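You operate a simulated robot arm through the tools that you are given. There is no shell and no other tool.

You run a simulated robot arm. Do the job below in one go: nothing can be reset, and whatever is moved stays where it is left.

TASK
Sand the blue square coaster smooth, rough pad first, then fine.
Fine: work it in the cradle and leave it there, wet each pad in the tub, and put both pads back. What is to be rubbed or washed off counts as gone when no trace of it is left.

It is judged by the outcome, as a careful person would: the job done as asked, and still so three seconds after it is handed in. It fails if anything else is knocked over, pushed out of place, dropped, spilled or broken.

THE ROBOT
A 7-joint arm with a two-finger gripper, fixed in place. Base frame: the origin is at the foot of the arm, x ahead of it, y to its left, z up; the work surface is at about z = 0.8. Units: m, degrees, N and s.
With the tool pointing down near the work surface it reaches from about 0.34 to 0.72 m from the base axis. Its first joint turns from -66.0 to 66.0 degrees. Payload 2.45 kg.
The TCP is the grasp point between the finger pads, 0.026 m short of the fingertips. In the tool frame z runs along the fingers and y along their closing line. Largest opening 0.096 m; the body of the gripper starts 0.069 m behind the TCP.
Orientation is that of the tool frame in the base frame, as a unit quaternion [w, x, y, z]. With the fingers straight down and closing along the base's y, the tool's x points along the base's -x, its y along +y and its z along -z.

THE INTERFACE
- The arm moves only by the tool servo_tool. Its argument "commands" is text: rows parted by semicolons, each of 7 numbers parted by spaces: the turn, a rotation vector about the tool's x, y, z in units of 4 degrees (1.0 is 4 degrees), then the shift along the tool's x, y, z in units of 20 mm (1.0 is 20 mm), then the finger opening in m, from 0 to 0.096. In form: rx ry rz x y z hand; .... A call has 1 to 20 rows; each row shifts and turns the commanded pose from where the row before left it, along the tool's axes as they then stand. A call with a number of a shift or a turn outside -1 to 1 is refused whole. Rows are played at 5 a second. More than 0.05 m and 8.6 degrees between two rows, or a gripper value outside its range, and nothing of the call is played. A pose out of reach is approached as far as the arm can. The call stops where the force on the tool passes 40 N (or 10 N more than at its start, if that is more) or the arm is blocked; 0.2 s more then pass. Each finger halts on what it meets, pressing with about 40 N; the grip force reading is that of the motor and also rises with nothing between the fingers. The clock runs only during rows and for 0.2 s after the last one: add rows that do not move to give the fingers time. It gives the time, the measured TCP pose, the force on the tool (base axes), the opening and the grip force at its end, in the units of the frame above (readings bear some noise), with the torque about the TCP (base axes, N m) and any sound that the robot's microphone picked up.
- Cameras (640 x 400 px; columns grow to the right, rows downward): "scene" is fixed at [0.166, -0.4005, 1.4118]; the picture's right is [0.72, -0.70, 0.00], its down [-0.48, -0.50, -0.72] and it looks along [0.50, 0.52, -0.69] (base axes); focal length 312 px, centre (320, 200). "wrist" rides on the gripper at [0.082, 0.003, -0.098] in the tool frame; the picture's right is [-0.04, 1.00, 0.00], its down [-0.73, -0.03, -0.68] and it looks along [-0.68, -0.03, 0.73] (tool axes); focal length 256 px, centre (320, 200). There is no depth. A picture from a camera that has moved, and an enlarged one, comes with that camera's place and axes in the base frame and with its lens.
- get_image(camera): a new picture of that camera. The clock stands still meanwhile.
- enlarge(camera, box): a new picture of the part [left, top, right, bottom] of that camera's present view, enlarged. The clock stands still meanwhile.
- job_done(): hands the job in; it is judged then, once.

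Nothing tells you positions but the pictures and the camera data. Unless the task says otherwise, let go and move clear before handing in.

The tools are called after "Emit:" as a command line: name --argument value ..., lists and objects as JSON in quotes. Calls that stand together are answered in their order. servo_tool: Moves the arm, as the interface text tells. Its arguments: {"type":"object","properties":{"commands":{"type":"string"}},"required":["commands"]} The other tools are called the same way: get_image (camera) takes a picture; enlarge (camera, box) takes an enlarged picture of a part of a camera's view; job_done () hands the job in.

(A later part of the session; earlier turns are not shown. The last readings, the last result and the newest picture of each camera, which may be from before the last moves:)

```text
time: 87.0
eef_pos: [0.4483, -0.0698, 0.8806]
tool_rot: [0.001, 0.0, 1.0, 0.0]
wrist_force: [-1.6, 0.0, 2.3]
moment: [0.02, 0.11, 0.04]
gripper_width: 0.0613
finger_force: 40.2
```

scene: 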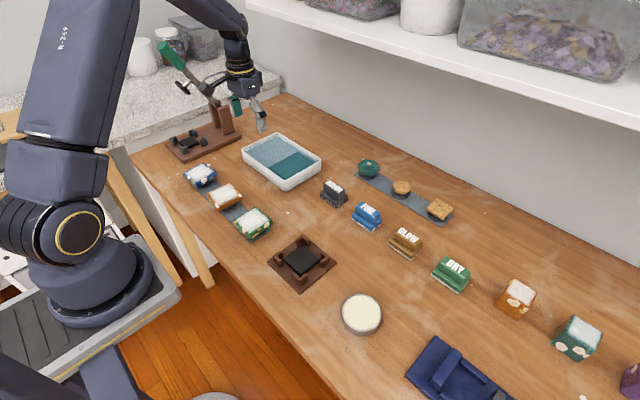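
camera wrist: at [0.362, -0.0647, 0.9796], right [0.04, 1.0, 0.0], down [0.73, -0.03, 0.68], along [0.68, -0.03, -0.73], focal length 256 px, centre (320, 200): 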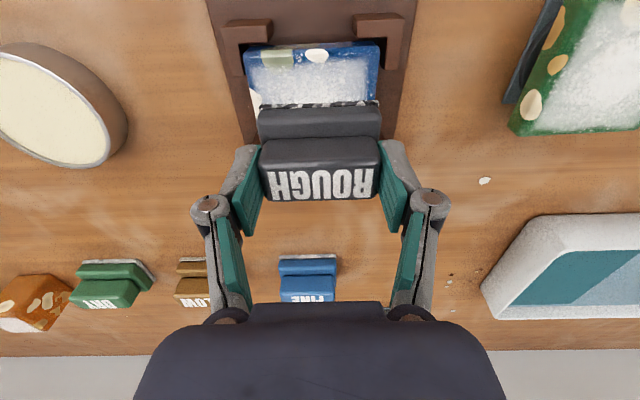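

Emit:
servo_tool --commands "0 0 0 0 0 0.03 0.03; 0 0 0 0.6 0 -0.01 0.03"

Emit:
servo_tool --commands "0 0 0 0.6 0 -0.01 0.03; 0 0 0 0.6 0 -0.01 0.03"

Emit:
servo_tool --commands "0 0 0 -0.6 0 0.01 0.03; 0 0 0 -0.6 0 0.01 0.03; 0 0 0 -0.6 0 0.01 0.03"

Emit:
servo_tool --commands "0 0 0 0.6 0 -0.01 0.03; 0 0 0 0.6 0 -0.01 0.03; 0 0 0 0.6 0 -0.01 0.03"

Emit:
servo_tool --commands "0 0 0 -0.6 0 0.01 0.03; 0 0 0 -0.6 0 0.01 0.03; 0 0 0 -0.6 0 0.01 0.03"

Emit:
enlarge --camera "wrist" --box '[200, 10, 430, 150]'

```text
time: 87.6
eef_pos: [0.4367, -0.0701, 0.8787]
tool_rot: [0.003, 0.0, 1.0, 0.0]
wrist_force: [3.6, 0.2, 9.9]
moment: [0.08, 0.09, -0.05]
gripper_width: 0.0613
finger_force: 39.8
```

```text
time: 88.2
eef_pos: [0.4122, -0.0702, 0.8797]
tool_rot: [-0.001, 0.0, 1.0, 0.0]
wrist_force: [-0.4, 0.2, -0.5]
moment: [-0.01, -0.02, -0.04]
gripper_width: 0.0608
finger_force: 39.6
```

```text
time: 89.0
eef_pos: [0.4508, -0.0715, 0.8812]
tool_rot: [0.0, 0.0, 1.0, 0.0]
wrist_force: [1.0, -0.4, -0.4]
moment: [0.0, 0.0, 0.04]
gripper_width: 0.061
finger_force: 39.8
```

```text
time: 89.8
eef_pos: [0.4139, -0.0684, 0.8801]
tool_rot: [0.0, 0.0, 1.0, 0.0]
wrist_force: [0.2, -0.2, -1.4]
moment: [0.0, -0.02, 0.04]
gripper_width: 0.0609
finger_force: 39.8
```

```text
time: 90.6
eef_pos: [0.4489, -0.0678, 0.8796]
tool_rot: [0.0, -0.001, 1.0, 0.001]
wrist_force: [-3.4, -0.2, 11.1]
moment: [0.0, 0.31, 0.03]
gripper_width: 0.0607
finger_force: 40.0
```

```text
2.78 times, centred on (315, 80) of wrist
camera zoom: at [0.3667, -0.0657, 0.977], right [0.04, 1.0, 0.0], down [0.73, -0.03, 0.68], along [0.68, -0.03, -0.73], focal length 712 px, centre (334, 534)
```

zoom: 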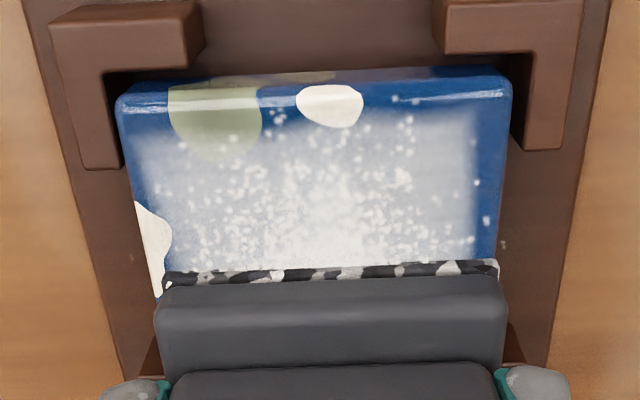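

Emit:
enlarge --camera "wrist" --box '[210, 90, 430, 240]'

Emit:
enlarge --camera "scene" --box '[270, 210, 340, 280]'

```text
2.67 times, centred on (320, 165) of wrist
camera zoom: at [0.3667, -0.0657, 0.977], right [0.04, 1.0, 0.0], down [0.73, -0.03, 0.68], along [0.68, -0.03, -0.73], focal length 683 px, centre (320, 293)
```

zoom: 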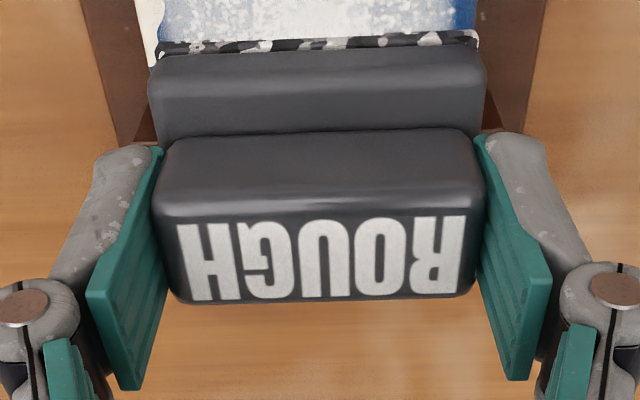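

```text
5.71 times, centred on (305, 245) of scene
camera zoom: at [0.1658, -0.4005, 1.4118], right [0.72, -0.7, 0.0], down [-0.48, -0.5, -0.72], along [0.5, 0.52, -0.69], focal length 1783 px, centre (406, -57)
```

zoom: 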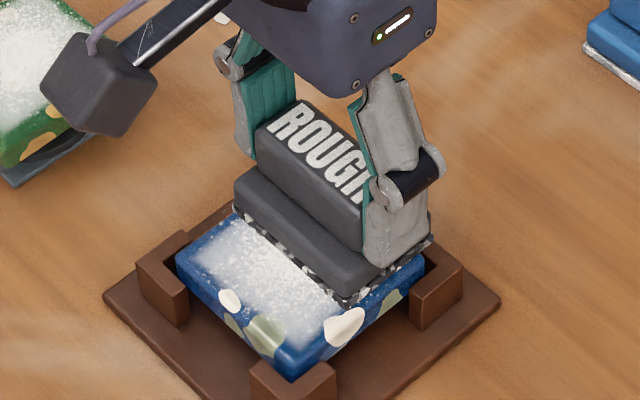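

The pad slid ~2.5 mm up in the grip under pressing (tips now rest near the base ledge), which explains the vanishing force. I'll keep stroking with a touch more downward command.

Emit:
servo_tool --commands "0 0 0 0.5 0 0.02 0.03; 0 0 0 0.6 0 0 0.03; 0 0 0 0.6 0 0 0.03"

Emit:
servo_tool --commands "0 0 0 -0.6 0 0.02 0.03; 0 0 0 -0.6 0 0 0.03; 0 0 0 -0.6 0 0 0.03"

Emit:
servo_tool --commands "0 0 0 0.6 0 0.02 0.03; 0 0 0 0.6 0 0 0.03; 0 0 0 0.6 0 0 0.03"

Emit:
servo_tool --commands "0 0 0 -0.6 0 0 0.03; 0 0 0 -0.6 0 0 0.03; 0 0 0 -0.6 0 0 0.03"

Emit:
enlarge --camera "wrist" --box '[200, 10, 430, 150]'

```text
time: 91.4
eef_pos: [0.414, -0.0701, 0.8791]
tool_rot: [0.0, 0.0, 1.0, 0.001]
wrist_force: [4.4, 1.7, 14.4]
moment: [0.02, -0.24, -0.02]
gripper_width: 0.0611
finger_force: 39.6
```

```text
time: 92.2
eef_pos: [0.4488, -0.0702, 0.8785]
tool_rot: [-0.001, 0.0, 1.0, 0.0]
wrist_force: [-9.3, -2.1, 31.6]
moment: [-0.05, 0.52, 0.03]
gripper_width: 0.061
finger_force: 40.0
```

```text
time: 93.0
eef_pos: [0.4149, -0.0714, 0.8779]
tool_rot: [0.003, 0.0, 1.0, -0.001]
wrist_force: [10.4, 1.8, 33.4]
moment: [0.08, -0.45, 0.0]
gripper_width: 0.061
finger_force: 40.5
```

```text
time: 93.8
eef_pos: [0.448, -0.0699, 0.8773]
tool_rot: [-0.001, 0.0, 1.0, 0.0]
wrist_force: [-0.3, -0.6, -0.7]
moment: [-0.01, 0.01, 0.02]
gripper_width: 0.0609
finger_force: 40.2
```

```text
2.78 times, centred on (315, 80) of wrist
camera zoom: at [0.3667, -0.0664, 0.9751], right [0.04, 1.0, 0.0], down [0.73, -0.03, 0.68], along [0.68, -0.03, -0.73], focal length 712 px, centre (334, 534)
```

zoom: 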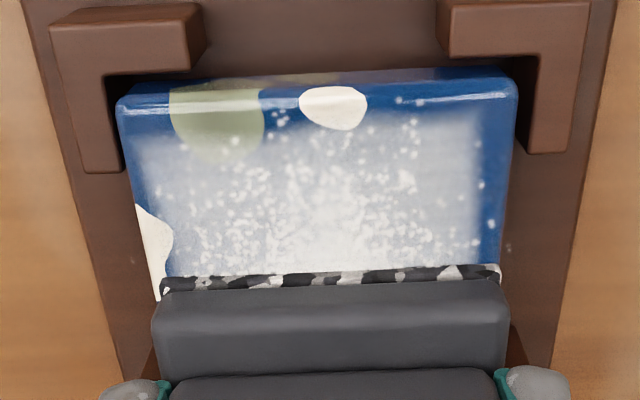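

The press made the pad creep up in the grip again. Let me lift and move aside to judge actual progress on the surface.

Emit:
servo_tool --commands "0 0 0 0 0 -0.3 0.03; 0 0 0 0 0 -0.7 0.03; 0 0 0 0 0 -0.8 0.03; 0 0 0 -0.5 0 -0.7 0.03; 0 0 0 -0.8 0 0 0.03; 0 0 0 -0.8 0 0 0.03; 0 0 0 -0.8 0 0 0.03; 0 0 0 0 0 0 0.03; 0 0 0 0 0 0 0.03"

Emit:
get_image --camera "wrist"

Emit:
enlarge --camera "scene" --box '[265, 225, 345, 290]'

```text
time: 95.8
eef_pos: [0.5087, -0.0691, 0.9301]
tool_rot: [0.0, 0.0, 1.0, 0.0]
wrist_force: [-1.1, -0.1, -0.1]
moment: [0.0, 0.01, -0.02]
gripper_width: 0.061
finger_force: 40.4
```

```text
taken
camera wrist: at [0.4266, -0.066, 1.0274], right [0.04, 1.0, 0.0], down [0.73, -0.03, 0.68], along [0.68, -0.03, -0.73], focal length 256 px, centre (320, 200)
```

wrist: 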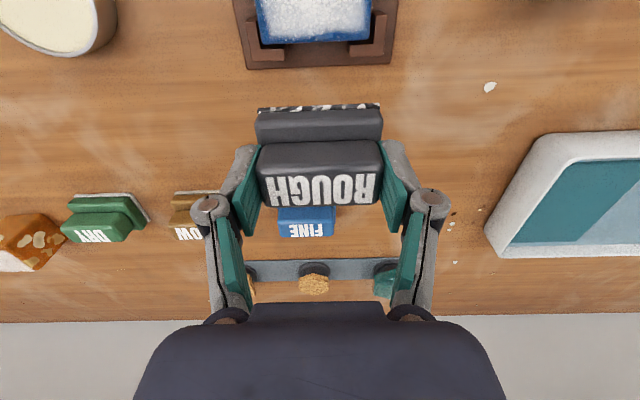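

```text
6.15 times, centred on (305, 258) of scene
camera zoom: at [0.1661, -0.4005, 1.4118], right [0.72, -0.7, 0.0], down [-0.48, -0.5, -0.72], along [0.5, 0.52, -0.69], focal length 1920 px, centre (412, -154)
```

zoom: 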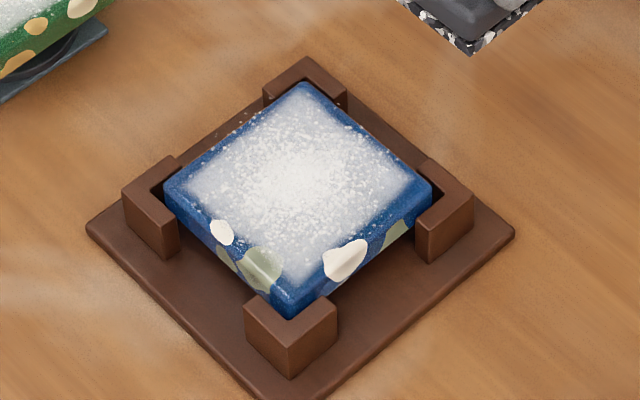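

Emit:
enlarge --camera "wrist" --box '[210, 90, 430, 240]'

Emit:
enlarge --camera "scene" --box '[290, 160, 370, 240]'

Emit:
enlarge --camera "wrist" --box '[230, 0, 400, 70]'

```text
2.67 times, centred on (320, 165) of wrist
camera zoom: at [0.4266, -0.066, 1.0274], right [0.04, 1.0, 0.0], down [0.73, -0.03, 0.68], along [0.68, -0.03, -0.73], focal length 683 px, centre (320, 293)
```

zoom: 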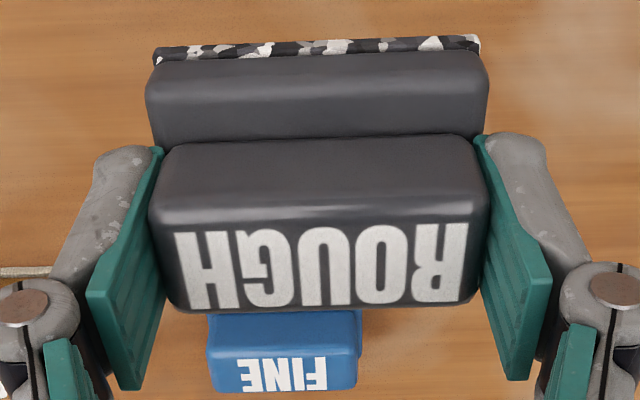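

```text
5.00 times, centred on (330, 200) of scene
camera zoom: at [0.1661, -0.4005, 1.4118], right [0.72, -0.7, 0.0], down [-0.48, -0.5, -0.72], along [0.5, 0.52, -0.69], focal length 1560 px, centre (270, 200)
```

zoom: 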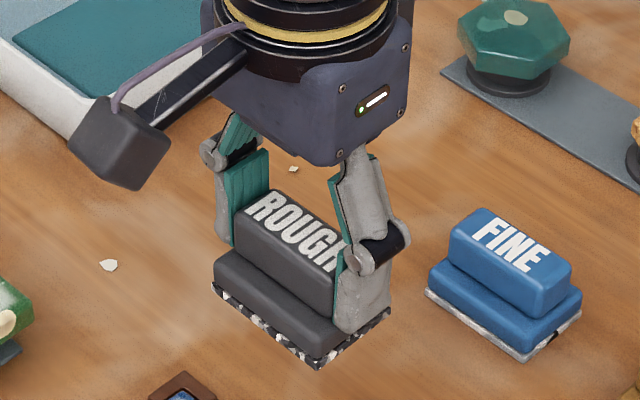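

```text
3.76 times, centred on (315, 35) of wrist
camera zoom: at [0.4266, -0.066, 1.0274], right [0.04, 1.0, 0.0], down [0.73, -0.03, 0.68], along [0.68, -0.03, -0.73], focal length 964 px, centre (339, 821)
```

zoom: 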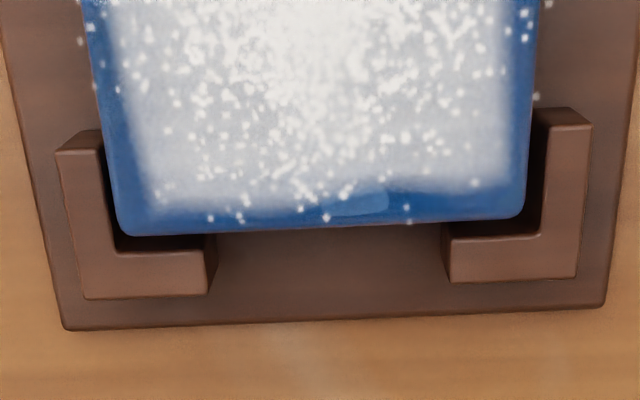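

The pad pivots and creeps in this grip (fingers on the handle's short ends), so contact isn't flat. I'll set the ROUGH pad back at its spot and re-grip it across the narrow handle side (tool yawed 90°), where fingertips can rest on the base ledge.

Emit:
servo_tool --commands "0 0 0 -0.6 0.5 0 0.03; 0 0 0 -0.9 0.7 0 0.03; 0 0 0 -0.95 0.7 0 0.03; 0 0 0 -0.95 0.7 0 0.03; 0 0 0 -0.95 0.7 0 0.03; 0 0 0 -0.95 0.7 0 0.03; 0 0 0 -0.9 0.63 0 0.03; 0 0 0 -0.34 0.3 0 0.03; 0 0 0 0 0 0 0.03; 0 0 0 0 0 0 0.03"

Emit:
get_image --camera "wrist"

Emit:
enlarge --camera "scene" --box '[300, 140, 400, 240]'

```text
time: 98.0
eef_pos: [0.6402, 0.0276, 0.9278]
tool_rot: [0.0, -0.001, 1.0, 0.0]
wrist_force: [0.2, -0.4, -0.4]
moment: [0.01, -0.01, -0.01]
gripper_width: 0.061
finger_force: 39.4
```

```text
taken
camera wrist: at [0.5582, 0.0311, 1.0262], right [0.04, 1.0, 0.0], down [0.73, -0.03, 0.68], along [0.68, -0.03, -0.73], focal length 256 px, centre (320, 200)
```

wrist: 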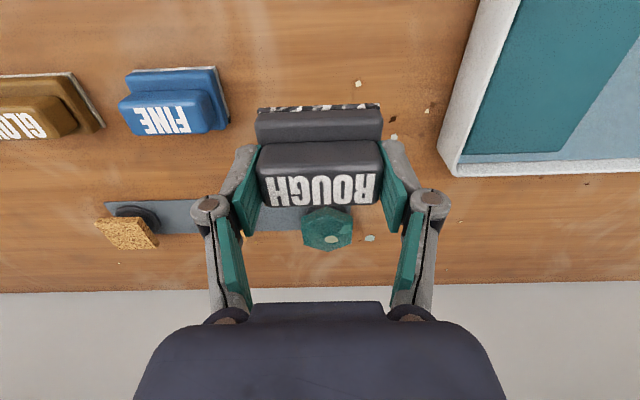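

```text
4.00 times, centred on (350, 190) of scene
camera zoom: at [0.1661, -0.4005, 1.4118], right [0.72, -0.7, 0.0], down [-0.48, -0.5, -0.72], along [0.5, 0.52, -0.69], focal length 1248 px, centre (200, 240)
```

zoom: 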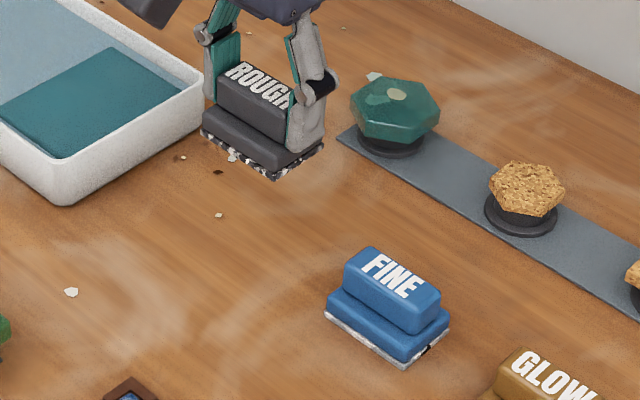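

Emit:
servo_tool --commands "0 0 0 0 0.07 0.6 0.03; 0 0 0 0 0 0.8 0.03; 0 0 0 0 0 0.8 0.03; 0 0 0 0 0 0.7 0.03; 0 0 0 0 0 0.5 0.03; 0 0 0 0 0 0.3 0.03; 0 0 0 0 0 0 0.03; 0 0 0 0 0 0 0.03"

Emit:
servo_tool --commands "0 0 0 0 0 0.1 0.03; 0 0 0 0 0 0 0.03; 0 0 0 0 0 0 0.03"

Emit:
servo_tool --commands "0 0 0 0 0 0.05 0.03; 0 0 0 0 0 0 0.03; 0 0 0 0 0 0 0.03"

Emit:
enlarge --camera "scene" --box '[300, 150, 390, 230]'

```text
time: 99.8
eef_pos: [0.6388, 0.0309, 0.8544]
tool_rot: [0.0, 0.0, 1.0, 0.0]
wrist_force: [0.2, -0.4, -0.9]
moment: [0.0, -0.01, 0.0]
gripper_width: 0.0611
finger_force: 39.6
```

```text
time: 100.6
eef_pos: [0.6391, 0.0316, 0.8524]
tool_rot: [0.001, 0.0, 1.0, -0.001]
wrist_force: [-0.3, 0.4, 0.3]
moment: [0.04, 0.02, -0.01]
gripper_width: 0.0611
finger_force: 40.3
```

```text
time: 101.4
eef_pos: [0.6392, 0.0303, 0.8502]
tool_rot: [0.0, 0.0, 1.0, 0.0]
wrist_force: [-0.2, 0.3, -0.7]
moment: [0.03, -0.02, 0.05]
gripper_width: 0.061
finger_force: 40.0
```

```text
5.00 times, centred on (345, 190) of scene
camera zoom: at [0.1661, -0.4005, 1.4118], right [0.72, -0.7, 0.0], down [-0.48, -0.5, -0.72], along [0.5, 0.52, -0.69], focal length 1560 px, centre (195, 250)
```

zoom: 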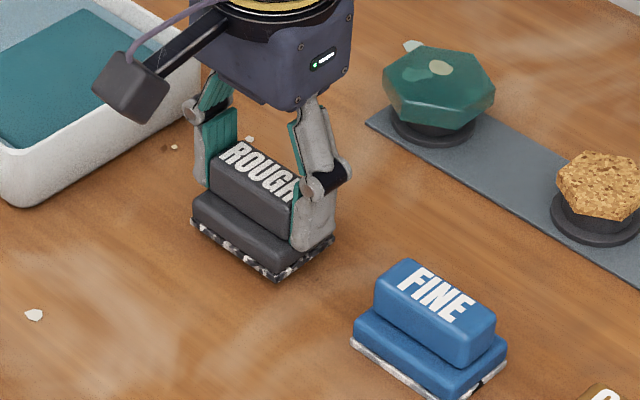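

Emit:
servo_tool --commands "0 0 0 0 0 0.1 0.03; 0 0 0 0 0 0 0.03; 0 0 0 0 0 0 0.03"

Emit:
servo_tool --commands "0 0 0 0 0 0.05 0.03; 0 0 0 0 0 0 0.03; 0 0 0 0 0 0 0.03"

Emit:
servo_tool --commands "0 0 0 0 0 0.05 0.03; 0 0 0 0 0 0 0.03; 0 0 0 0 0 0 0.03"

```text
time: 102.2
eef_pos: [0.6391, 0.0297, 0.8491]
tool_rot: [0.0, 0.0, 1.0, 0.0]
wrist_force: [0.5, 0.3, -0.5]
moment: [0.01, -0.01, -0.02]
gripper_width: 0.061
finger_force: 40.0
```

```text
time: 103.0
eef_pos: [0.6383, 0.0296, 0.8474]
tool_rot: [0.001, 0.0, 1.0, 0.001]
wrist_force: [0.5, 0.4, -1.0]
moment: [-0.02, -0.02, -0.02]
gripper_width: 0.0609
finger_force: 40.1
```

```text
time: 103.8
eef_pos: [0.6387, 0.03, 0.8474]
tool_rot: [0.0, -0.001, 1.0, 0.0]
wrist_force: [0.4, 0.1, -1.3]
moment: [0.0, -0.01, -0.02]
gripper_width: 0.0609
finger_force: 39.8
```

Emit:
servo_tool --commands "0 0 0 0 0 0.05 0.03; 0 0 0 0 0 0 0.03; 0 0 0 0 0 0 0.03"

Emit:
servo_tool --commands "0 0 0 0 0 0.05 0.03; 0 0 0 0 0 0 0.03; 0 0 0 0 0 0 0.03"

Emit:
enlarge --camera "scene" --box '[315, 165, 375, 220]'

```text
time: 104.6
eef_pos: [0.6385, 0.0293, 0.8448]
tool_rot: [0.001, 0.0, 1.0, 0.001]
wrist_force: [0.2, 0.0, -1.1]
moment: [0.01, -0.04, -0.04]
gripper_width: 0.0608
finger_force: 40.0
```

```text
time: 105.4
eef_pos: [0.6394, 0.0295, 0.844]
tool_rot: [0.0, 0.001, 1.0, -0.001]
wrist_force: [0.7, 0.4, -0.8]
moment: [-0.02, 0.03, 0.0]
gripper_width: 0.0611
finger_force: 39.5
```

```text
7.27 times, centred on (345, 192) of scene
camera zoom: at [0.1661, -0.4005, 1.4118], right [0.72, -0.7, 0.0], down [-0.48, -0.5, -0.72], along [0.5, 0.52, -0.69], focal length 2269 px, centre (138, 254)
```

zoom: 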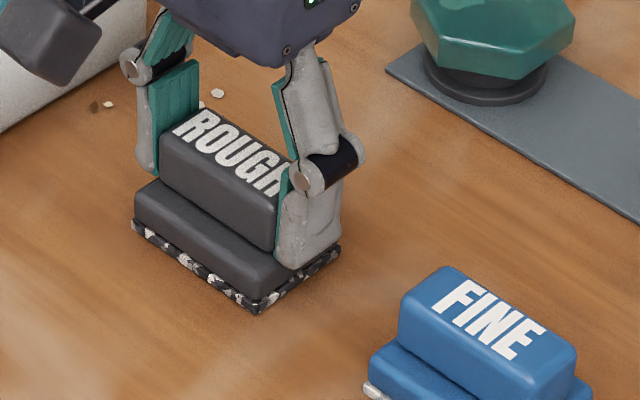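

Emit:
servo_tool --commands "0 0 0 0 0 0.05 0.03; 0 0 0 0 0 0 0.03; 0 0 0 0 0 0 0.03"

Emit:
servo_tool --commands "0 0 0 0 0 0.05 0.03; 0 0 0 0 0 0 0.03; 0 0 0 0 0 0 0.03"

```text
time: 106.2
eef_pos: [0.6391, 0.031, 0.8447]
tool_rot: [0.0, 0.0, 1.0, -0.001]
wrist_force: [-0.5, 0.1, -0.6]
moment: [-0.01, 0.0, -0.01]
gripper_width: 0.0611
finger_force: 40.0
```

```text
time: 107.0
eef_pos: [0.6398, 0.0311, 0.8438]
tool_rot: [0.001, -0.001, 1.0, 0.0]
wrist_force: [0.4, -0.1, -0.3]
moment: [0.0, 0.0, -0.01]
gripper_width: 0.061
finger_force: 39.7
```

Emit:
servo_tool --commands "0 0 0 0 0 0.05 0.03; 0 0 0 0 0 0 0.03; 0 0 0 0 0 0 0.03"

```text
time: 107.8
eef_pos: [0.6396, 0.0309, 0.8429]
tool_rot: [0.0, 0.0, 1.0, 0.0]
wrist_force: [-0.4, 0.7, 4.1]
moment: [0.15, 0.15, 0.0]
gripper_width: 0.0606
finger_force: 40.5
```

Pad is resting on the table. Releasing it and rising to look.

Emit:
servo_tool --commands "0 0 0 0 0 0 0.07; 0 0 0 0 0 0 0.085; 0 0 0 0 0 0 0.096; 0 0 0 0 0 0 0.096; 0 0 0 0 0 -0.4 0.096; 0 0 0 0 0 -0.8 0.096; 0 0 0 0 0 -1 0.096; 0 0 0 0 0 -1 0.096; 0 0 0 0.8 0 -0.8 0.096; 0 0 0 0.8 0 0 0.096; 0 0 0 0.8 0 0 0.096; 0 0 0 0 0 0 0.096; 0 0 0 0 0 0 0.096"

Emit:
get_image --camera "wrist"

Emit:
enlarge --camera "wrist" --box '[240, 70, 400, 200]'

Emit:
enlarge --camera "scene" --box '[310, 165, 400, 240]'

```text
time: 110.6
eef_pos: [0.5916, 0.0309, 0.9229]
tool_rot: [0.0, 0.0, 1.0, -0.001]
wrist_force: [-0.1, -0.6, 0.0]
moment: [0.0, -0.01, 0.01]
gripper_width: 0.0958
finger_force: 0.1
```

```text
taken
camera wrist: at [0.5094, 0.0346, 1.0196], right [0.04, 1.0, 0.0], down [0.73, -0.03, 0.68], along [0.68, -0.03, -0.73], focal length 256 px, centre (320, 200)
```

wrist: 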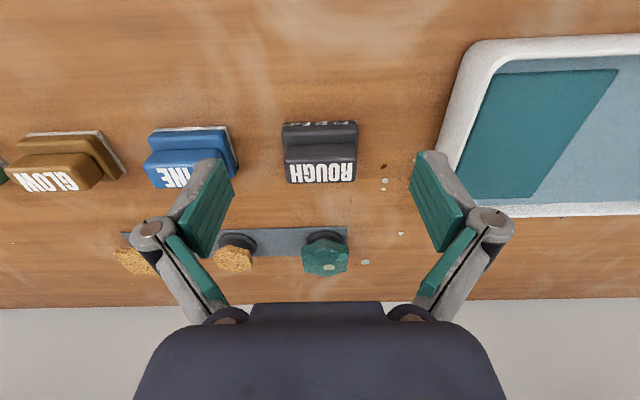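

```text
3.08 times, centred on (320, 135) of wrist
camera zoom: at [0.5094, 0.0346, 1.0196], right [0.04, 1.0, 0.0], down [0.73, -0.03, 0.68], along [0.68, -0.03, -0.73], focal length 788 px, centre (320, 400)
```

zoom: 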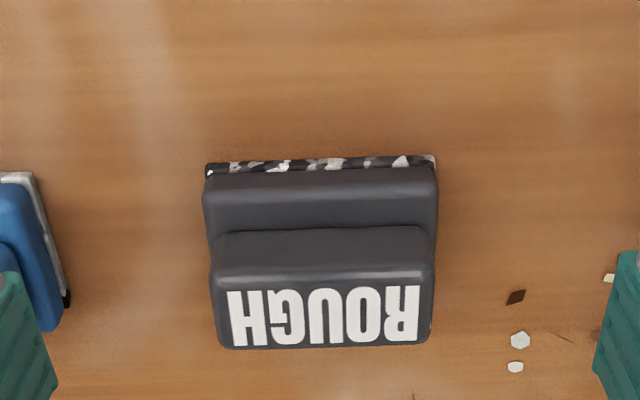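

```text
5.33 times, centred on (355, 202) of scene
camera zoom: at [0.166, -0.4005, 1.4118], right [0.72, -0.7, 0.0], down [-0.48, -0.5, -0.72], along [0.5, 0.52, -0.69], focal length 1664 px, centre (133, 187)
```

zoom: 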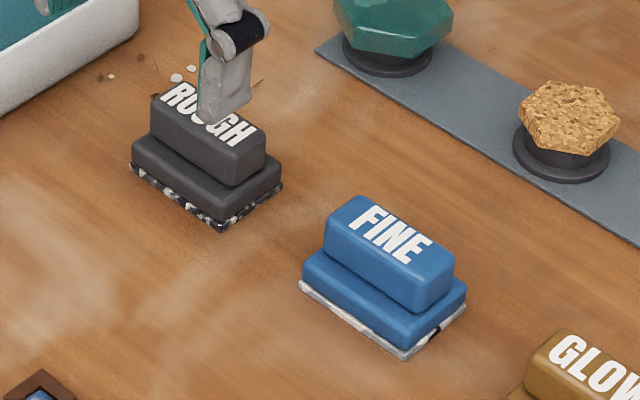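

The pad is back exactly on its spot. Now I rotate the gripper 90° about the vertical (camera toward +y) in free air.

Emit:
servo_tool --commands "0 0 1 0 0 0 0.096; 0 0 1 0 0 0 0.096; 0 0 1 0 0 0 0.096; 0 0 1 0 0 0 0.096; 0 0 1 0 0 0 0.096; 0 0 1 0 0 0 0.096; 0 0 1 0 0 0 0.096; 0 0 1 0 0 0 0.096; 0 0 1 0 0 0 0.096; 0 0 1 0 0 0 0.096"

Emit:
servo_tool --commands "0 0 1 0 0 0 0.096; 0 0 1 0 0 0 0.096; 0 0 1 0 0 0 0.096; 0 0 1 0 0 0 0.096; 0 0 1 0 0 0 0.096; 0 0 1 0 0 0 0.096; 0 0 1 0 0 0 0.096; 0 0 1 0 0 0 0.096; 0 0 1 0 0 0 0.096; 0 0 1 0 0 0 0.096; 0 0 1 0 0 0 0.096; 0 0 1 0 0 0 0.096; 0 0 0.5 0 0 0 0.096; 0 0 0 0 0 0 0.096; 0 0 0 0 0 0 0.096"

Emit:
get_image --camera "wrist"

Emit:
get_image --camera "scene"

```text
time: 112.8
eef_pos: [0.5907, 0.0312, 0.9222]
tool_rot: [0.0, 0.343, 0.939, 0.0]
wrist_force: [-0.1, -0.1, 0.1]
moment: [0.01, 0.02, -0.02]
gripper_width: 0.0961
finger_force: 0.0
```

```text
time: 116.0
eef_pos: [0.5916, 0.03, 0.9218]
tool_rot: [0.001, 0.707, 0.707, 0.0]
wrist_force: [0.2, 0.0, -0.3]
moment: [0.03, -0.01, 0.01]
gripper_width: 0.0958
finger_force: 0.0
```

```text
taken
camera wrist: at [0.5939, 0.1119, 1.0193], right [1.0, -0.04, 0.0], down [-0.03, -0.73, 0.68], along [-0.03, -0.68, -0.73], focal length 256 px, centre (320, 200)
```

wrist: 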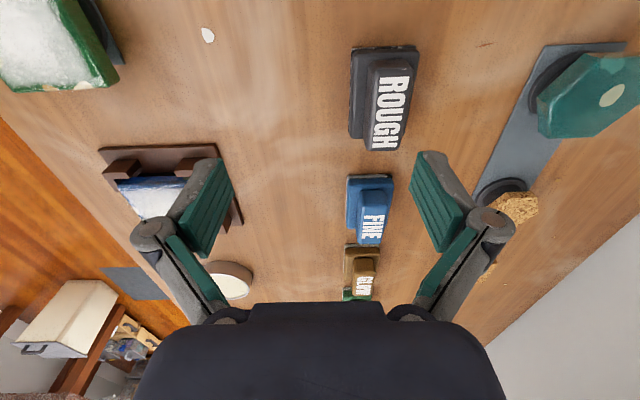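

```text
taken
```

scene: 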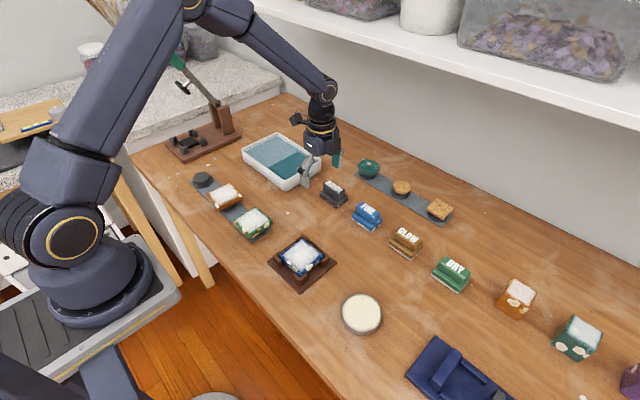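

Rotation reached cleanly (tool y now points to base +x, tool x to base +y). Moving over the ROUGH handle and descending part-way.

Emit:
servo_tool --commands "0 0 0 0 0.8 0 0.096; 0 0 0 0 0.8 0 0.096; 0 0 0 0 0.82 0 0.096; 0 0 0 0 0 0.7 0.096; 0 0 0 0 0 0.8 0.096; 0 0 0 0 0 0.7 0.096; 0 0 0 0 0 0.5 0.096; 0 0 0 0 0 0 0.096; 0 0 0 0 0 0 0.096"

Emit:
get_image --camera "wrist"

Emit:
enlarge --camera "wrist" --box '[210, 70, 430, 240]'

Emit:
enlarge --camera "scene" --box '[300, 150, 390, 230]'

```text
time: 118.0
eef_pos: [0.6388, 0.0298, 0.867]
tool_rot: [0.0, 0.707, 0.707, 0.0]
wrist_force: [0.1, 0.1, 0.1]
moment: [0.0, -0.02, 0.0]
gripper_width: 0.0963
finger_force: 0.0
```

```text
taken
camera wrist: at [0.6425, 0.1118, 0.9653], right [1.0, -0.04, 0.0], down [-0.03, -0.73, 0.68], along [-0.03, -0.68, -0.73], focal length 256 px, centre (320, 200)
```

wrist: 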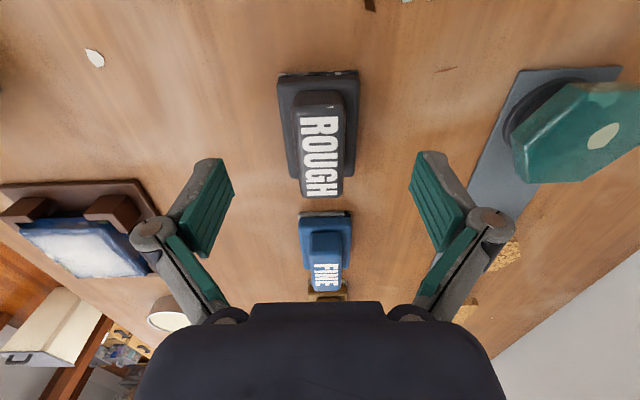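

```text
2.35 times, centred on (320, 155) of wrist
camera zoom: at [0.6425, 0.1118, 0.9653], right [1.0, -0.04, 0.0], down [-0.03, -0.73, 0.68], along [-0.03, -0.68, -0.73], focal length 602 px, centre (320, 306)
```

zoom: 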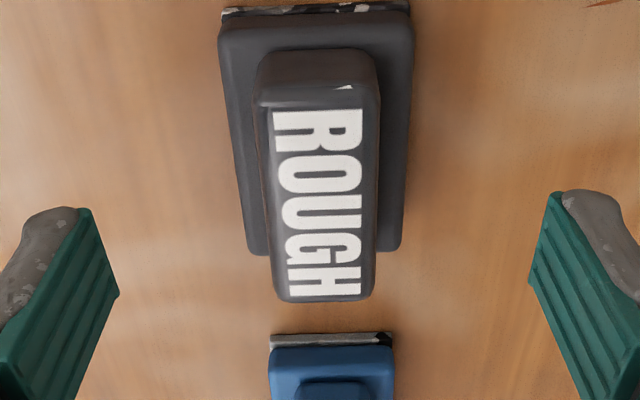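

```text
5.00 times, centred on (345, 190) of scene
camera zoom: at [0.166, -0.4005, 1.4118], right [0.72, -0.7, 0.0], down [-0.48, -0.5, -0.72], along [0.5, 0.52, -0.69], focal length 1560 px, centre (195, 250)
```

zoom: 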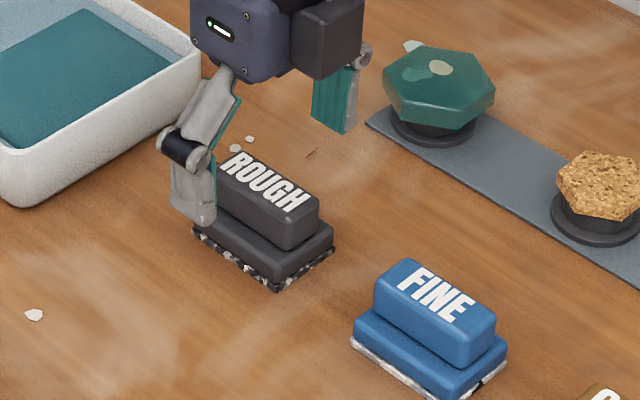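

Aligned over the handle. I'll go down to just above the base, partly close over the ledge, and feel for the base top with the fingertips before gripping fully.

Emit:
servo_tool --commands "0 0 0 0 0.03 0.4 0.096; 0 0 0 0 0 0.35 0.096; 0 0 0 0 0 0 0.06; 0 0 0 0 0 0 0.04; 0 0 0 0 0 0 0.038; 0 0 0 0 0 0 0.038; 0 0 0 0 0 0 0.038; 0 0 0 0 0 0 0.038; 0 0 0 0 0 0 0.038"

Emit:
enlarge --camera "wrist" --box '[230, 70, 410, 220]'

Emit:
enlarge --camera "scene" --box '[310, 160, 380, 220]'

```text
time: 120.0
eef_pos: [0.6403, 0.0307, 0.8556]
tool_rot: [0.0, 0.707, 0.707, 0.0]
wrist_force: [-0.5, -0.9, 0.2]
moment: [0.01, 0.01, -0.02]
gripper_width: 0.0379
finger_force: 0.0
```

```text
2.67 times, centred on (320, 145) of wrist
camera zoom: at [0.6436, 0.1121, 0.9512], right [1.0, -0.04, 0.0], down [-0.03, -0.73, 0.68], along [-0.03, -0.68, -0.73], focal length 683 px, centre (320, 347)
```

zoom: 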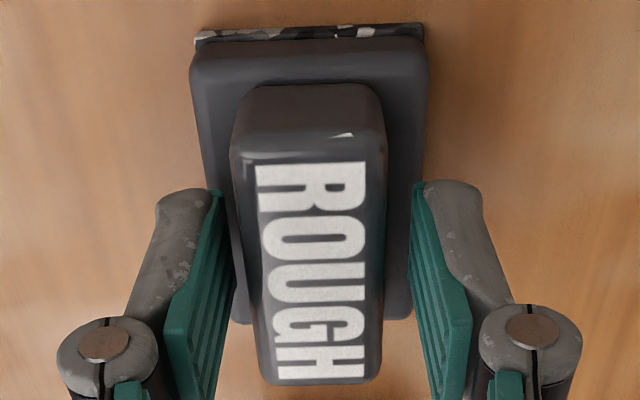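

```text
6.67 times, centred on (345, 190) of scene
camera zoom: at [0.166, -0.4005, 1.4118], right [0.72, -0.7, 0.0], down [-0.48, -0.5, -0.72], along [0.5, 0.52, -0.69], focal length 2080 px, centre (153, 267)
```

zoom: 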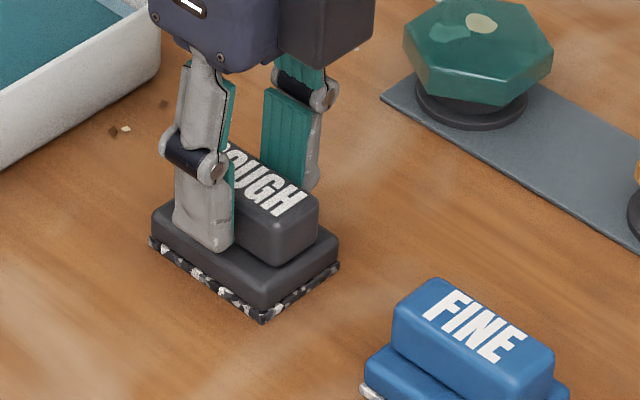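

Emit:
servo_tool --commands "0 0 0 0 0 0.2 0.038; 0 0 0 0 0 0 0.038; 0 0 0 0 0 0 0.038"

Emit:
servo_tool --commands "0 0 0 0 0 0.1 0.038; 0 0 0 0 0 0 0.038; 0 0 0 0 0 0 0.038"

Emit:
servo_tool --commands "0 0 0 0 0 0.05 0.038; 0 0 0 0 0 0 0.038; 0 0 0 0 0 0 0.038"

Emit:
enlarge --camera "scene" --box '[310, 160, 380, 220]'

```text
time: 120.8
eef_pos: [0.6412, 0.0301, 0.8492]
tool_rot: [0.0, 0.707, 0.708, 0.0]
wrist_force: [-0.5, -0.2, -0.8]
moment: [-0.02, 0.0, 0.03]
gripper_width: 0.0382
finger_force: 0.0
```

```text
time: 121.6
eef_pos: [0.6411, 0.0299, 0.847]
tool_rot: [-0.001, 0.707, 0.707, 0.0]
wrist_force: [-0.2, 0.0, 0.5]
moment: [0.0, 0.0, 0.0]
gripper_width: 0.0379
finger_force: 0.1
```

```text
time: 122.4
eef_pos: [0.6414, 0.0306, 0.847]
tool_rot: [0.0, 0.707, 0.708, 0.0]
wrist_force: [-0.2, 0.5, -0.3]
moment: [0.02, -0.01, 0.01]
gripper_width: 0.038
finger_force: 0.0
```

```text
6.67 times, centred on (345, 190) of scene
camera zoom: at [0.166, -0.4005, 1.4118], right [0.72, -0.7, 0.0], down [-0.48, -0.5, -0.72], along [0.5, 0.52, -0.69], focal length 2080 px, centre (153, 267)
```

zoom: 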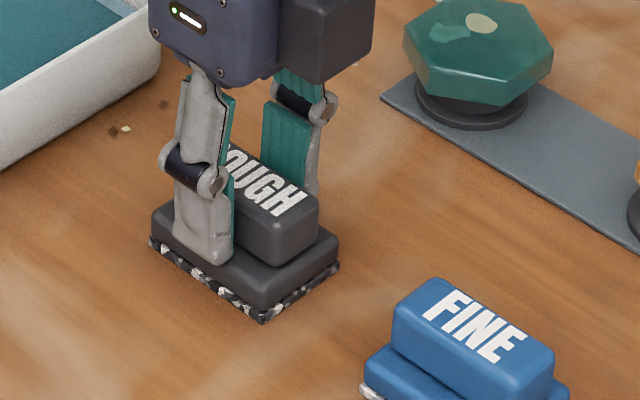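

Emit:
servo_tool --commands "0 0 0 0 0 0.05 0.038; 0 0 0 0 0 0 0.038; 0 0 0 0 0 0 0.038"

Emit:
servo_tool --commands "0 0 0 0 0 0.05 0.038; 0 0 0 0 0 0 0.038; 0 0 0 0 0 0 0.038"

Emit:
servo_tool --commands "0 0 0 0 0 0.05 0.038; 0 0 0 0 0 0 0.038; 0 0 0 0 0 0 0.038"

```text
time: 123.2
eef_pos: [0.642, 0.0305, 0.8453]
tool_rot: [0.001, 0.707, 0.707, 0.0]
wrist_force: [0.3, 0.2, -0.4]
moment: [0.03, 0.01, -0.01]
gripper_width: 0.038
finger_force: 0.2
```

```text
time: 124.0
eef_pos: [0.641, 0.0303, 0.8454]
tool_rot: [0.0, 0.707, 0.707, 0.0]
wrist_force: [-2.2, 1.1, 16.6]
moment: [-0.04, 0.15, 0.01]
gripper_width: 0.0378
finger_force: 6.1
```

```text
time: 124.8
eef_pos: [0.6407, 0.0296, 0.8442]
tool_rot: [0.001, 0.707, 0.707, 0.001]
wrist_force: [1.1, 2.8, 17.6]
moment: [0.08, 0.03, 0.09]
gripper_width: 0.0414
finger_force: 4.5
```

Fingertips touched the base top at TCP z≈0.8455. Back up ~2 mm and close on the handle.

Emit:
servo_tool --commands "0 0 0 0 0 -0.1 0.038; 0 0 0 0 0 0 0.038; 0 0 0 0 0 0 0.02; 0 0 0 0 0 0 0.01; 0 0 0 0 0 0 0.01; 0 0 0 0 0 0 0.01; 0 0 0 0 0 0 0.01"

Emit:
servo_tool --commands "0 0 0 0 0 -0.1 0.01; 0 0 0 0 0 -0.1 0.01; 0 0 0 0 0 -0.1 0.01; 0 0 0 0 0 0 0.01; 0 0 0 0 0 0 0.01"

Emit:
enlarge --camera "scene" --box '[310, 160, 380, 220]'

Emit:
enlarge --camera "wrist" --box '[230, 70, 410, 220]'

```text
time: 126.4
eef_pos: [0.64, 0.0293, 0.8462]
tool_rot: [0.0, 0.707, 0.707, -0.001]
wrist_force: [-1.2, -2.2, 17.1]
moment: [-0.14, 0.08, -0.01]
gripper_width: 0.0272
finger_force: 40.3
```

```text
time: 127.6
eef_pos: [0.6402, 0.0311, 0.8517]
tool_rot: [0.0, 0.708, 0.707, 0.001]
wrist_force: [-0.1, 0.1, -1.0]
moment: [0.02, 0.0, 0.01]
gripper_width: 0.027
finger_force: 40.3
```

```text
6.67 times, centred on (345, 190) of scene
camera zoom: at [0.1661, -0.4005, 1.4118], right [0.72, -0.7, 0.0], down [-0.48, -0.5, -0.72], along [0.5, 0.52, -0.69], focal length 2080 px, centre (153, 267)
```

zoom: 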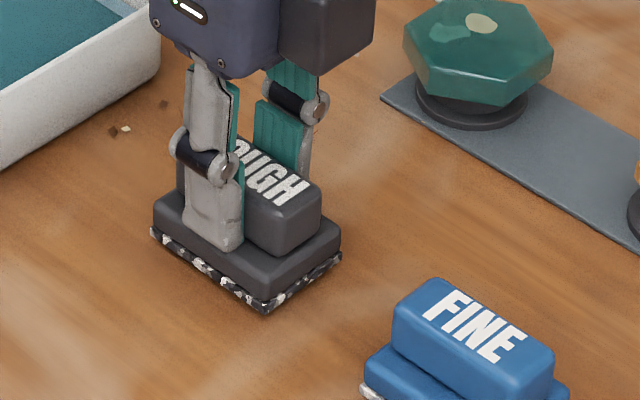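

```text
2.67 times, centred on (320, 145) of wrist
camera zoom: at [0.6437, 0.1118, 0.9485], right [1.0, -0.04, 0.0], down [-0.03, -0.73, 0.68], along [-0.03, -0.68, -0.73], focal length 683 px, centre (320, 347)
```

zoom: 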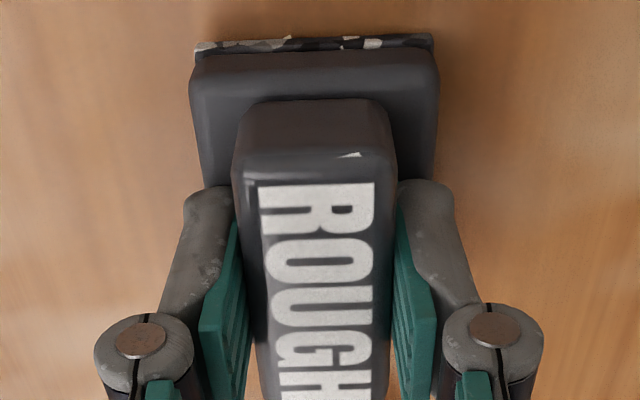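

Solid grip at 0.027 m, pad lifts level. I'll re-wet it in the tub to be safe, then rub again.

Emit:
servo_tool --commands "0 0 0 0 0 -0.4 0.01; 0 0 0 0 0 -0.7 0.01; 0 0 0 0 0 -0.8 0.01; 0 0 0 0 0 -0.8 0.01; 0 0 0 0 0 -0.8 0.01; 0 0 0 0 0 -0.4 0.01; 0 0 0 0 0 0 0.01"

Emit:
servo_tool --commands "0 0 0 0.4 -0.05 0 0.01; 0 0 0 0.8 -0.1 0 0.01; 0 0 0 0.9 -0.1 0 0.01; 0 0 0 0.9 -0.1 0 0.01; 0 0 0 0.9 -0.1 0 0.01; 0 0 0 0.9 -0.1 0 0.01; 0 0 0 0.9 -0.1 0 0.01; 0 0 0 0.9 -0.1 0 0.01; 0 0 0 0.9 -0.1 0 0.01; 0 0 0 0.9 -0.1 0 0.01; 0 0 0 0.9 -0.1 0 0.01; 0 0 0 0.9 -0.1 0 0.01; 0 0 0 0.9 -0.1 0 0.01; 0 0 0 0.9 -0.1 0 0.01; 0 0 0 0.9 0 0 0.01; 0 0 0 0.4 0 0 0.01; 0 0 0 0 0 0 0.01; 0 0 0 0 0 0 0.01"

Emit:
get_image --camera "wrist"

Emit:
enlarge --camera "scene" --box '[220, 80, 350, 200]'

```text
time: 129.2
eef_pos: [0.6402, 0.0297, 0.9289]
tool_rot: [0.0, 0.707, 0.707, 0.0]
wrist_force: [-0.8, -0.1, -1.0]
moment: [0.02, 0.0, 0.03]
gripper_width: 0.0268
finger_force: 39.7
```

```text
time: 133.0
eef_pos: [0.6131, 0.2957, 0.9299]
tool_rot: [0.0, 0.707, 0.707, 0.0]
wrist_force: [-0.3, -0.1, -0.7]
moment: [0.0, 0.06, -0.01]
gripper_width: 0.0268
finger_force: 40.1
```

```text
taken
camera wrist: at [0.6158, 0.3774, 1.0272], right [1.0, -0.04, 0.0], down [-0.03, -0.73, 0.68], along [-0.03, -0.68, -0.73], focal length 256 px, centre (320, 200)
```

wrist: 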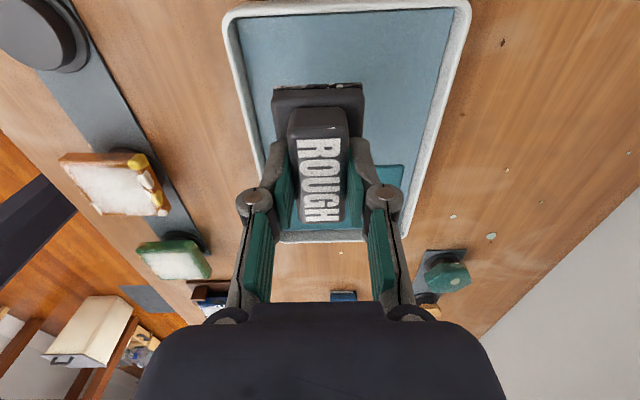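

```text
3.33 times, centred on (285, 140) of scene
camera zoom: at [0.1661, -0.4005, 1.4118], right [0.72, -0.7, 0.0], down [-0.48, -0.5, -0.72], along [0.5, 0.52, -0.69], focal length 1040 px, centre (437, 400)
```

zoom: 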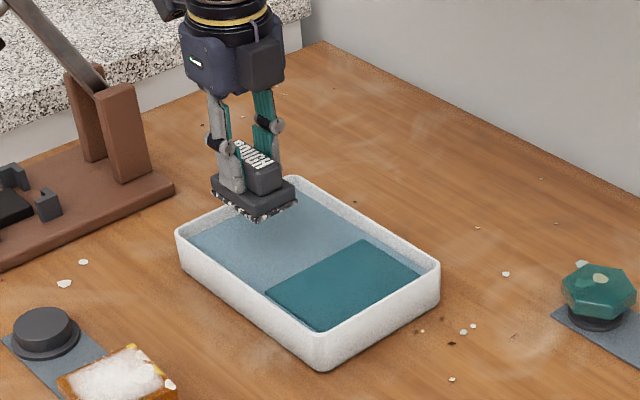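

Emit:
servo_tool --commands "0 0 0 0 0 0.4 0.01; 0 0 0 0 0 0.5 0.01; 0 0 0 0 0 0.5 0.01; 0 0 0 0 0 0.5 0.01; 0 0 0 0 0 0.5 0.01; 0 0 0 0 0 0.3 0.01; 0 0 0 0 0 0.3 0.01; 0 0 0 0 0 0.3 0.01; 0 0 0 0 0 0 0.01; 0 0 0 0 0 0 0.01; 0 0 0 0 0 0 0.01; 0 0 0 0 0 0 0.01; 0 0 0 0 0 0 0.01"

Emit:
enlarge --camera "scene" --box '[245, 115, 315, 185]'

Emit:
servo_tool --commands "0 0 0 0 0 -0.1 0.01; 0 0 0 0 0 -0.2 0.01; 0 0 0 0 0 -0.2 0.01; 0 0 0 0 0 -0.3 0.01; 0 0 0 0 0 -0.4 0.01; 0 0 0 0 0 -0.5 0.01; 0 0 0 0 0 -0.5 0.01; 0 0 0 0 0 -0.5 0.01; 0 0 0 0 0 -0.5 0.01; 0 0 0 0 0 0 0.01; 0 0 0 0 0 0 0.01; 0 0 0 0 0 0 0.01"

Emit:
enlarge --camera "scene" --box '[245, 95, 325, 180]'

Emit:
enlarge --camera "wrist" --box '[230, 70, 410, 220]'

```text
time: 135.8
eef_pos: [0.6136, 0.2963, 0.8624]
tool_rot: [0.0, 0.708, 0.707, -0.001]
wrist_force: [0.0, -0.2, -0.7]
moment: [0.0, 0.0, -0.02]
gripper_width: 0.0268
finger_force: 40.1
```

```text
5.71 times, centred on (280, 150) of scene
camera zoom: at [0.1661, -0.4005, 1.4118], right [0.72, -0.7, 0.0], down [-0.48, -0.5, -0.72], along [0.5, 0.52, -0.69], focal length 1783 px, centre (549, 486)
```

zoom: 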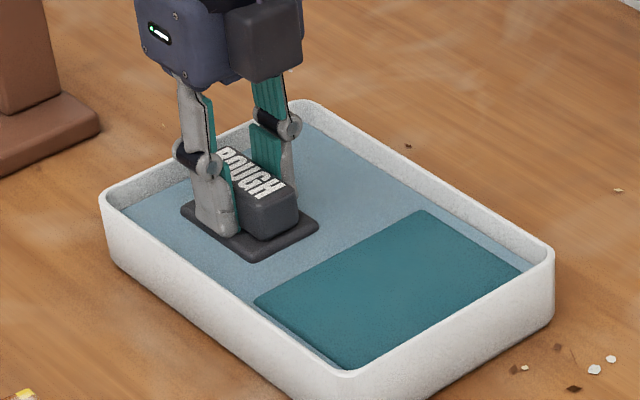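

```text
time: 138.4
eef_pos: [0.6124, 0.2961, 0.9271]
tool_rot: [0.0, 0.707, 0.707, 0.0]
wrist_force: [1.0, -0.4, 0.7]
moment: [0.02, 0.0, -0.01]
gripper_width: 0.0267
finger_force: 40.2
```

```text
4.71 times, centred on (285, 138) of scene
camera zoom: at [0.1661, -0.4005, 1.4118], right [0.72, -0.7, 0.0], down [-0.48, -0.5, -0.72], along [0.5, 0.52, -0.69], focal length 1468 px, centre (485, 494)
```

zoom: 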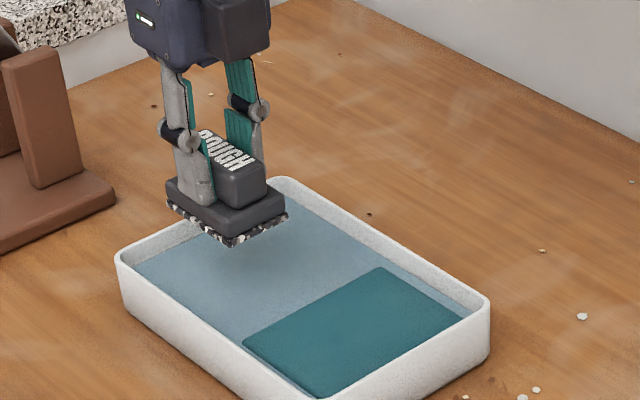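

```text
2.67 times, centred on (320, 145) of wrist
camera zoom: at [0.6159, 0.378, 1.025], right [1.0, -0.04, 0.0], down [-0.03, -0.73, 0.68], along [-0.03, -0.68, -0.73], focal length 683 px, centre (320, 347)
```

zoom: 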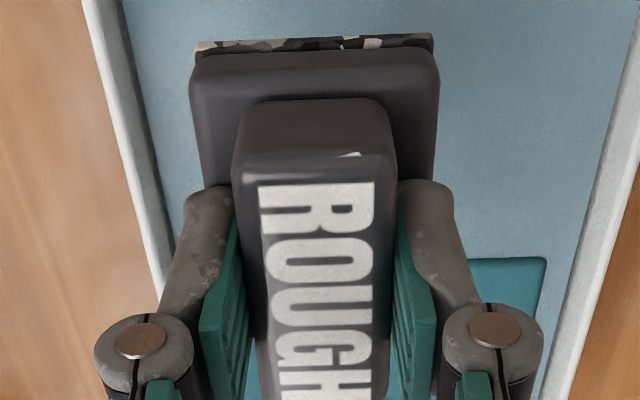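

Wet again. Carrying the pad to above the coaster.

Emit:
servo_tool --commands "0 0 0 -0.4 -0.2 0 0.01; 0 0 0 -0.95 -0.5 0 0.01; 0 0 0 -0.95 -0.5 0 0.01; 0 0 0 -0.95 -0.5 0 0.01; 0 0 0 -0.95 -0.5 0 0.01; 0 0 0 -0.95 -0.5 0 0.01; 0 0 0 -0.95 -0.5 0 0.01; 0 0 0 -0.95 -0.5 0 0.01; 0 0 0 -0.95 -0.5 0 0.01; 0 0 0 -0.95 -0.5 0 0.01; 0 0 0 -0.95 -0.5 0 0.01; 0 0 0 -0.95 -0.5 0 0.01; 0 0 0 -0.95 -0.5 0 0.01; 0 0 0 -0.95 -0.5 0 0.01; 0 0 0 -0.95 -0.5 0 0.01; 0 0 0 -0.95 -0.5 0 0.01; 0 0 0 -0.95 -0.5 0 0.01; 0 0 0 -0.95 -0.5 0 0.01; 0 0 0 -0.95 -0.4 0 0.01; 0 0 0 -0.8 -0.05 0 0.01"

Emit:
servo_tool --commands "0 0 0 0 0 0 0.01; 0 0 0 0 0 0 0.01"

Emit:
get_image --camera "wrist"

Emit:
enlarge --camera "scene" --box '[250, 180, 350, 290]'

```text
time: 142.6
eef_pos: [0.4303, -0.0688, 0.9274]
tool_rot: [0.0, 0.707, 0.707, 0.0]
wrist_force: [0.4, -0.5, -1.4]
moment: [0.02, -0.02, 0.01]
gripper_width: 0.0272
finger_force: 39.8
```

```text
time: 143.2
eef_pos: [0.4302, -0.0701, 0.9281]
tool_rot: [0.0, 0.707, 0.707, 0.0]
wrist_force: [-0.8, 0.6, -0.5]
moment: [-0.04, -0.02, -0.01]
gripper_width: 0.0272
finger_force: 40.3
```

```text
taken
camera wrist: at [0.4333, 0.012, 1.0257], right [1.0, -0.04, 0.0], down [-0.03, -0.73, 0.68], along [-0.03, -0.68, -0.73], focal length 256 px, centre (320, 200)
```

wrist: 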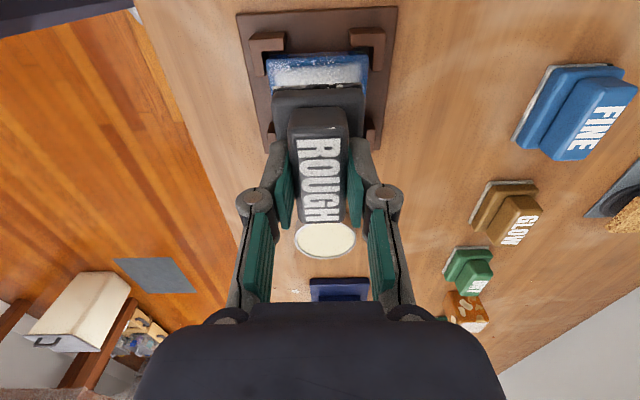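

```text
3.64 times, centred on (300, 235) of scene
camera zoom: at [0.166, -0.4005, 1.4118], right [0.72, -0.7, 0.0], down [-0.48, -0.5, -0.72], along [0.5, 0.52, -0.69], focal length 1134 px, centre (393, 73)
```

zoom: 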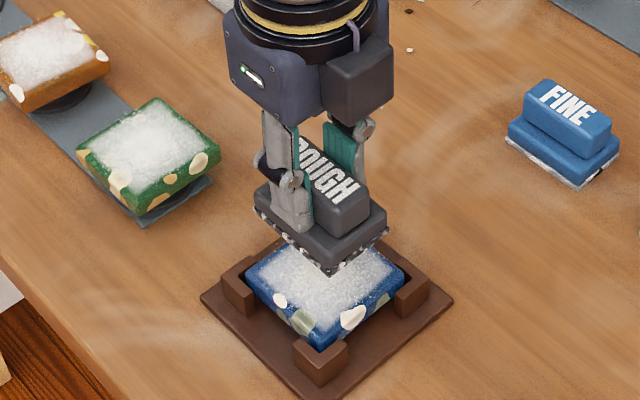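

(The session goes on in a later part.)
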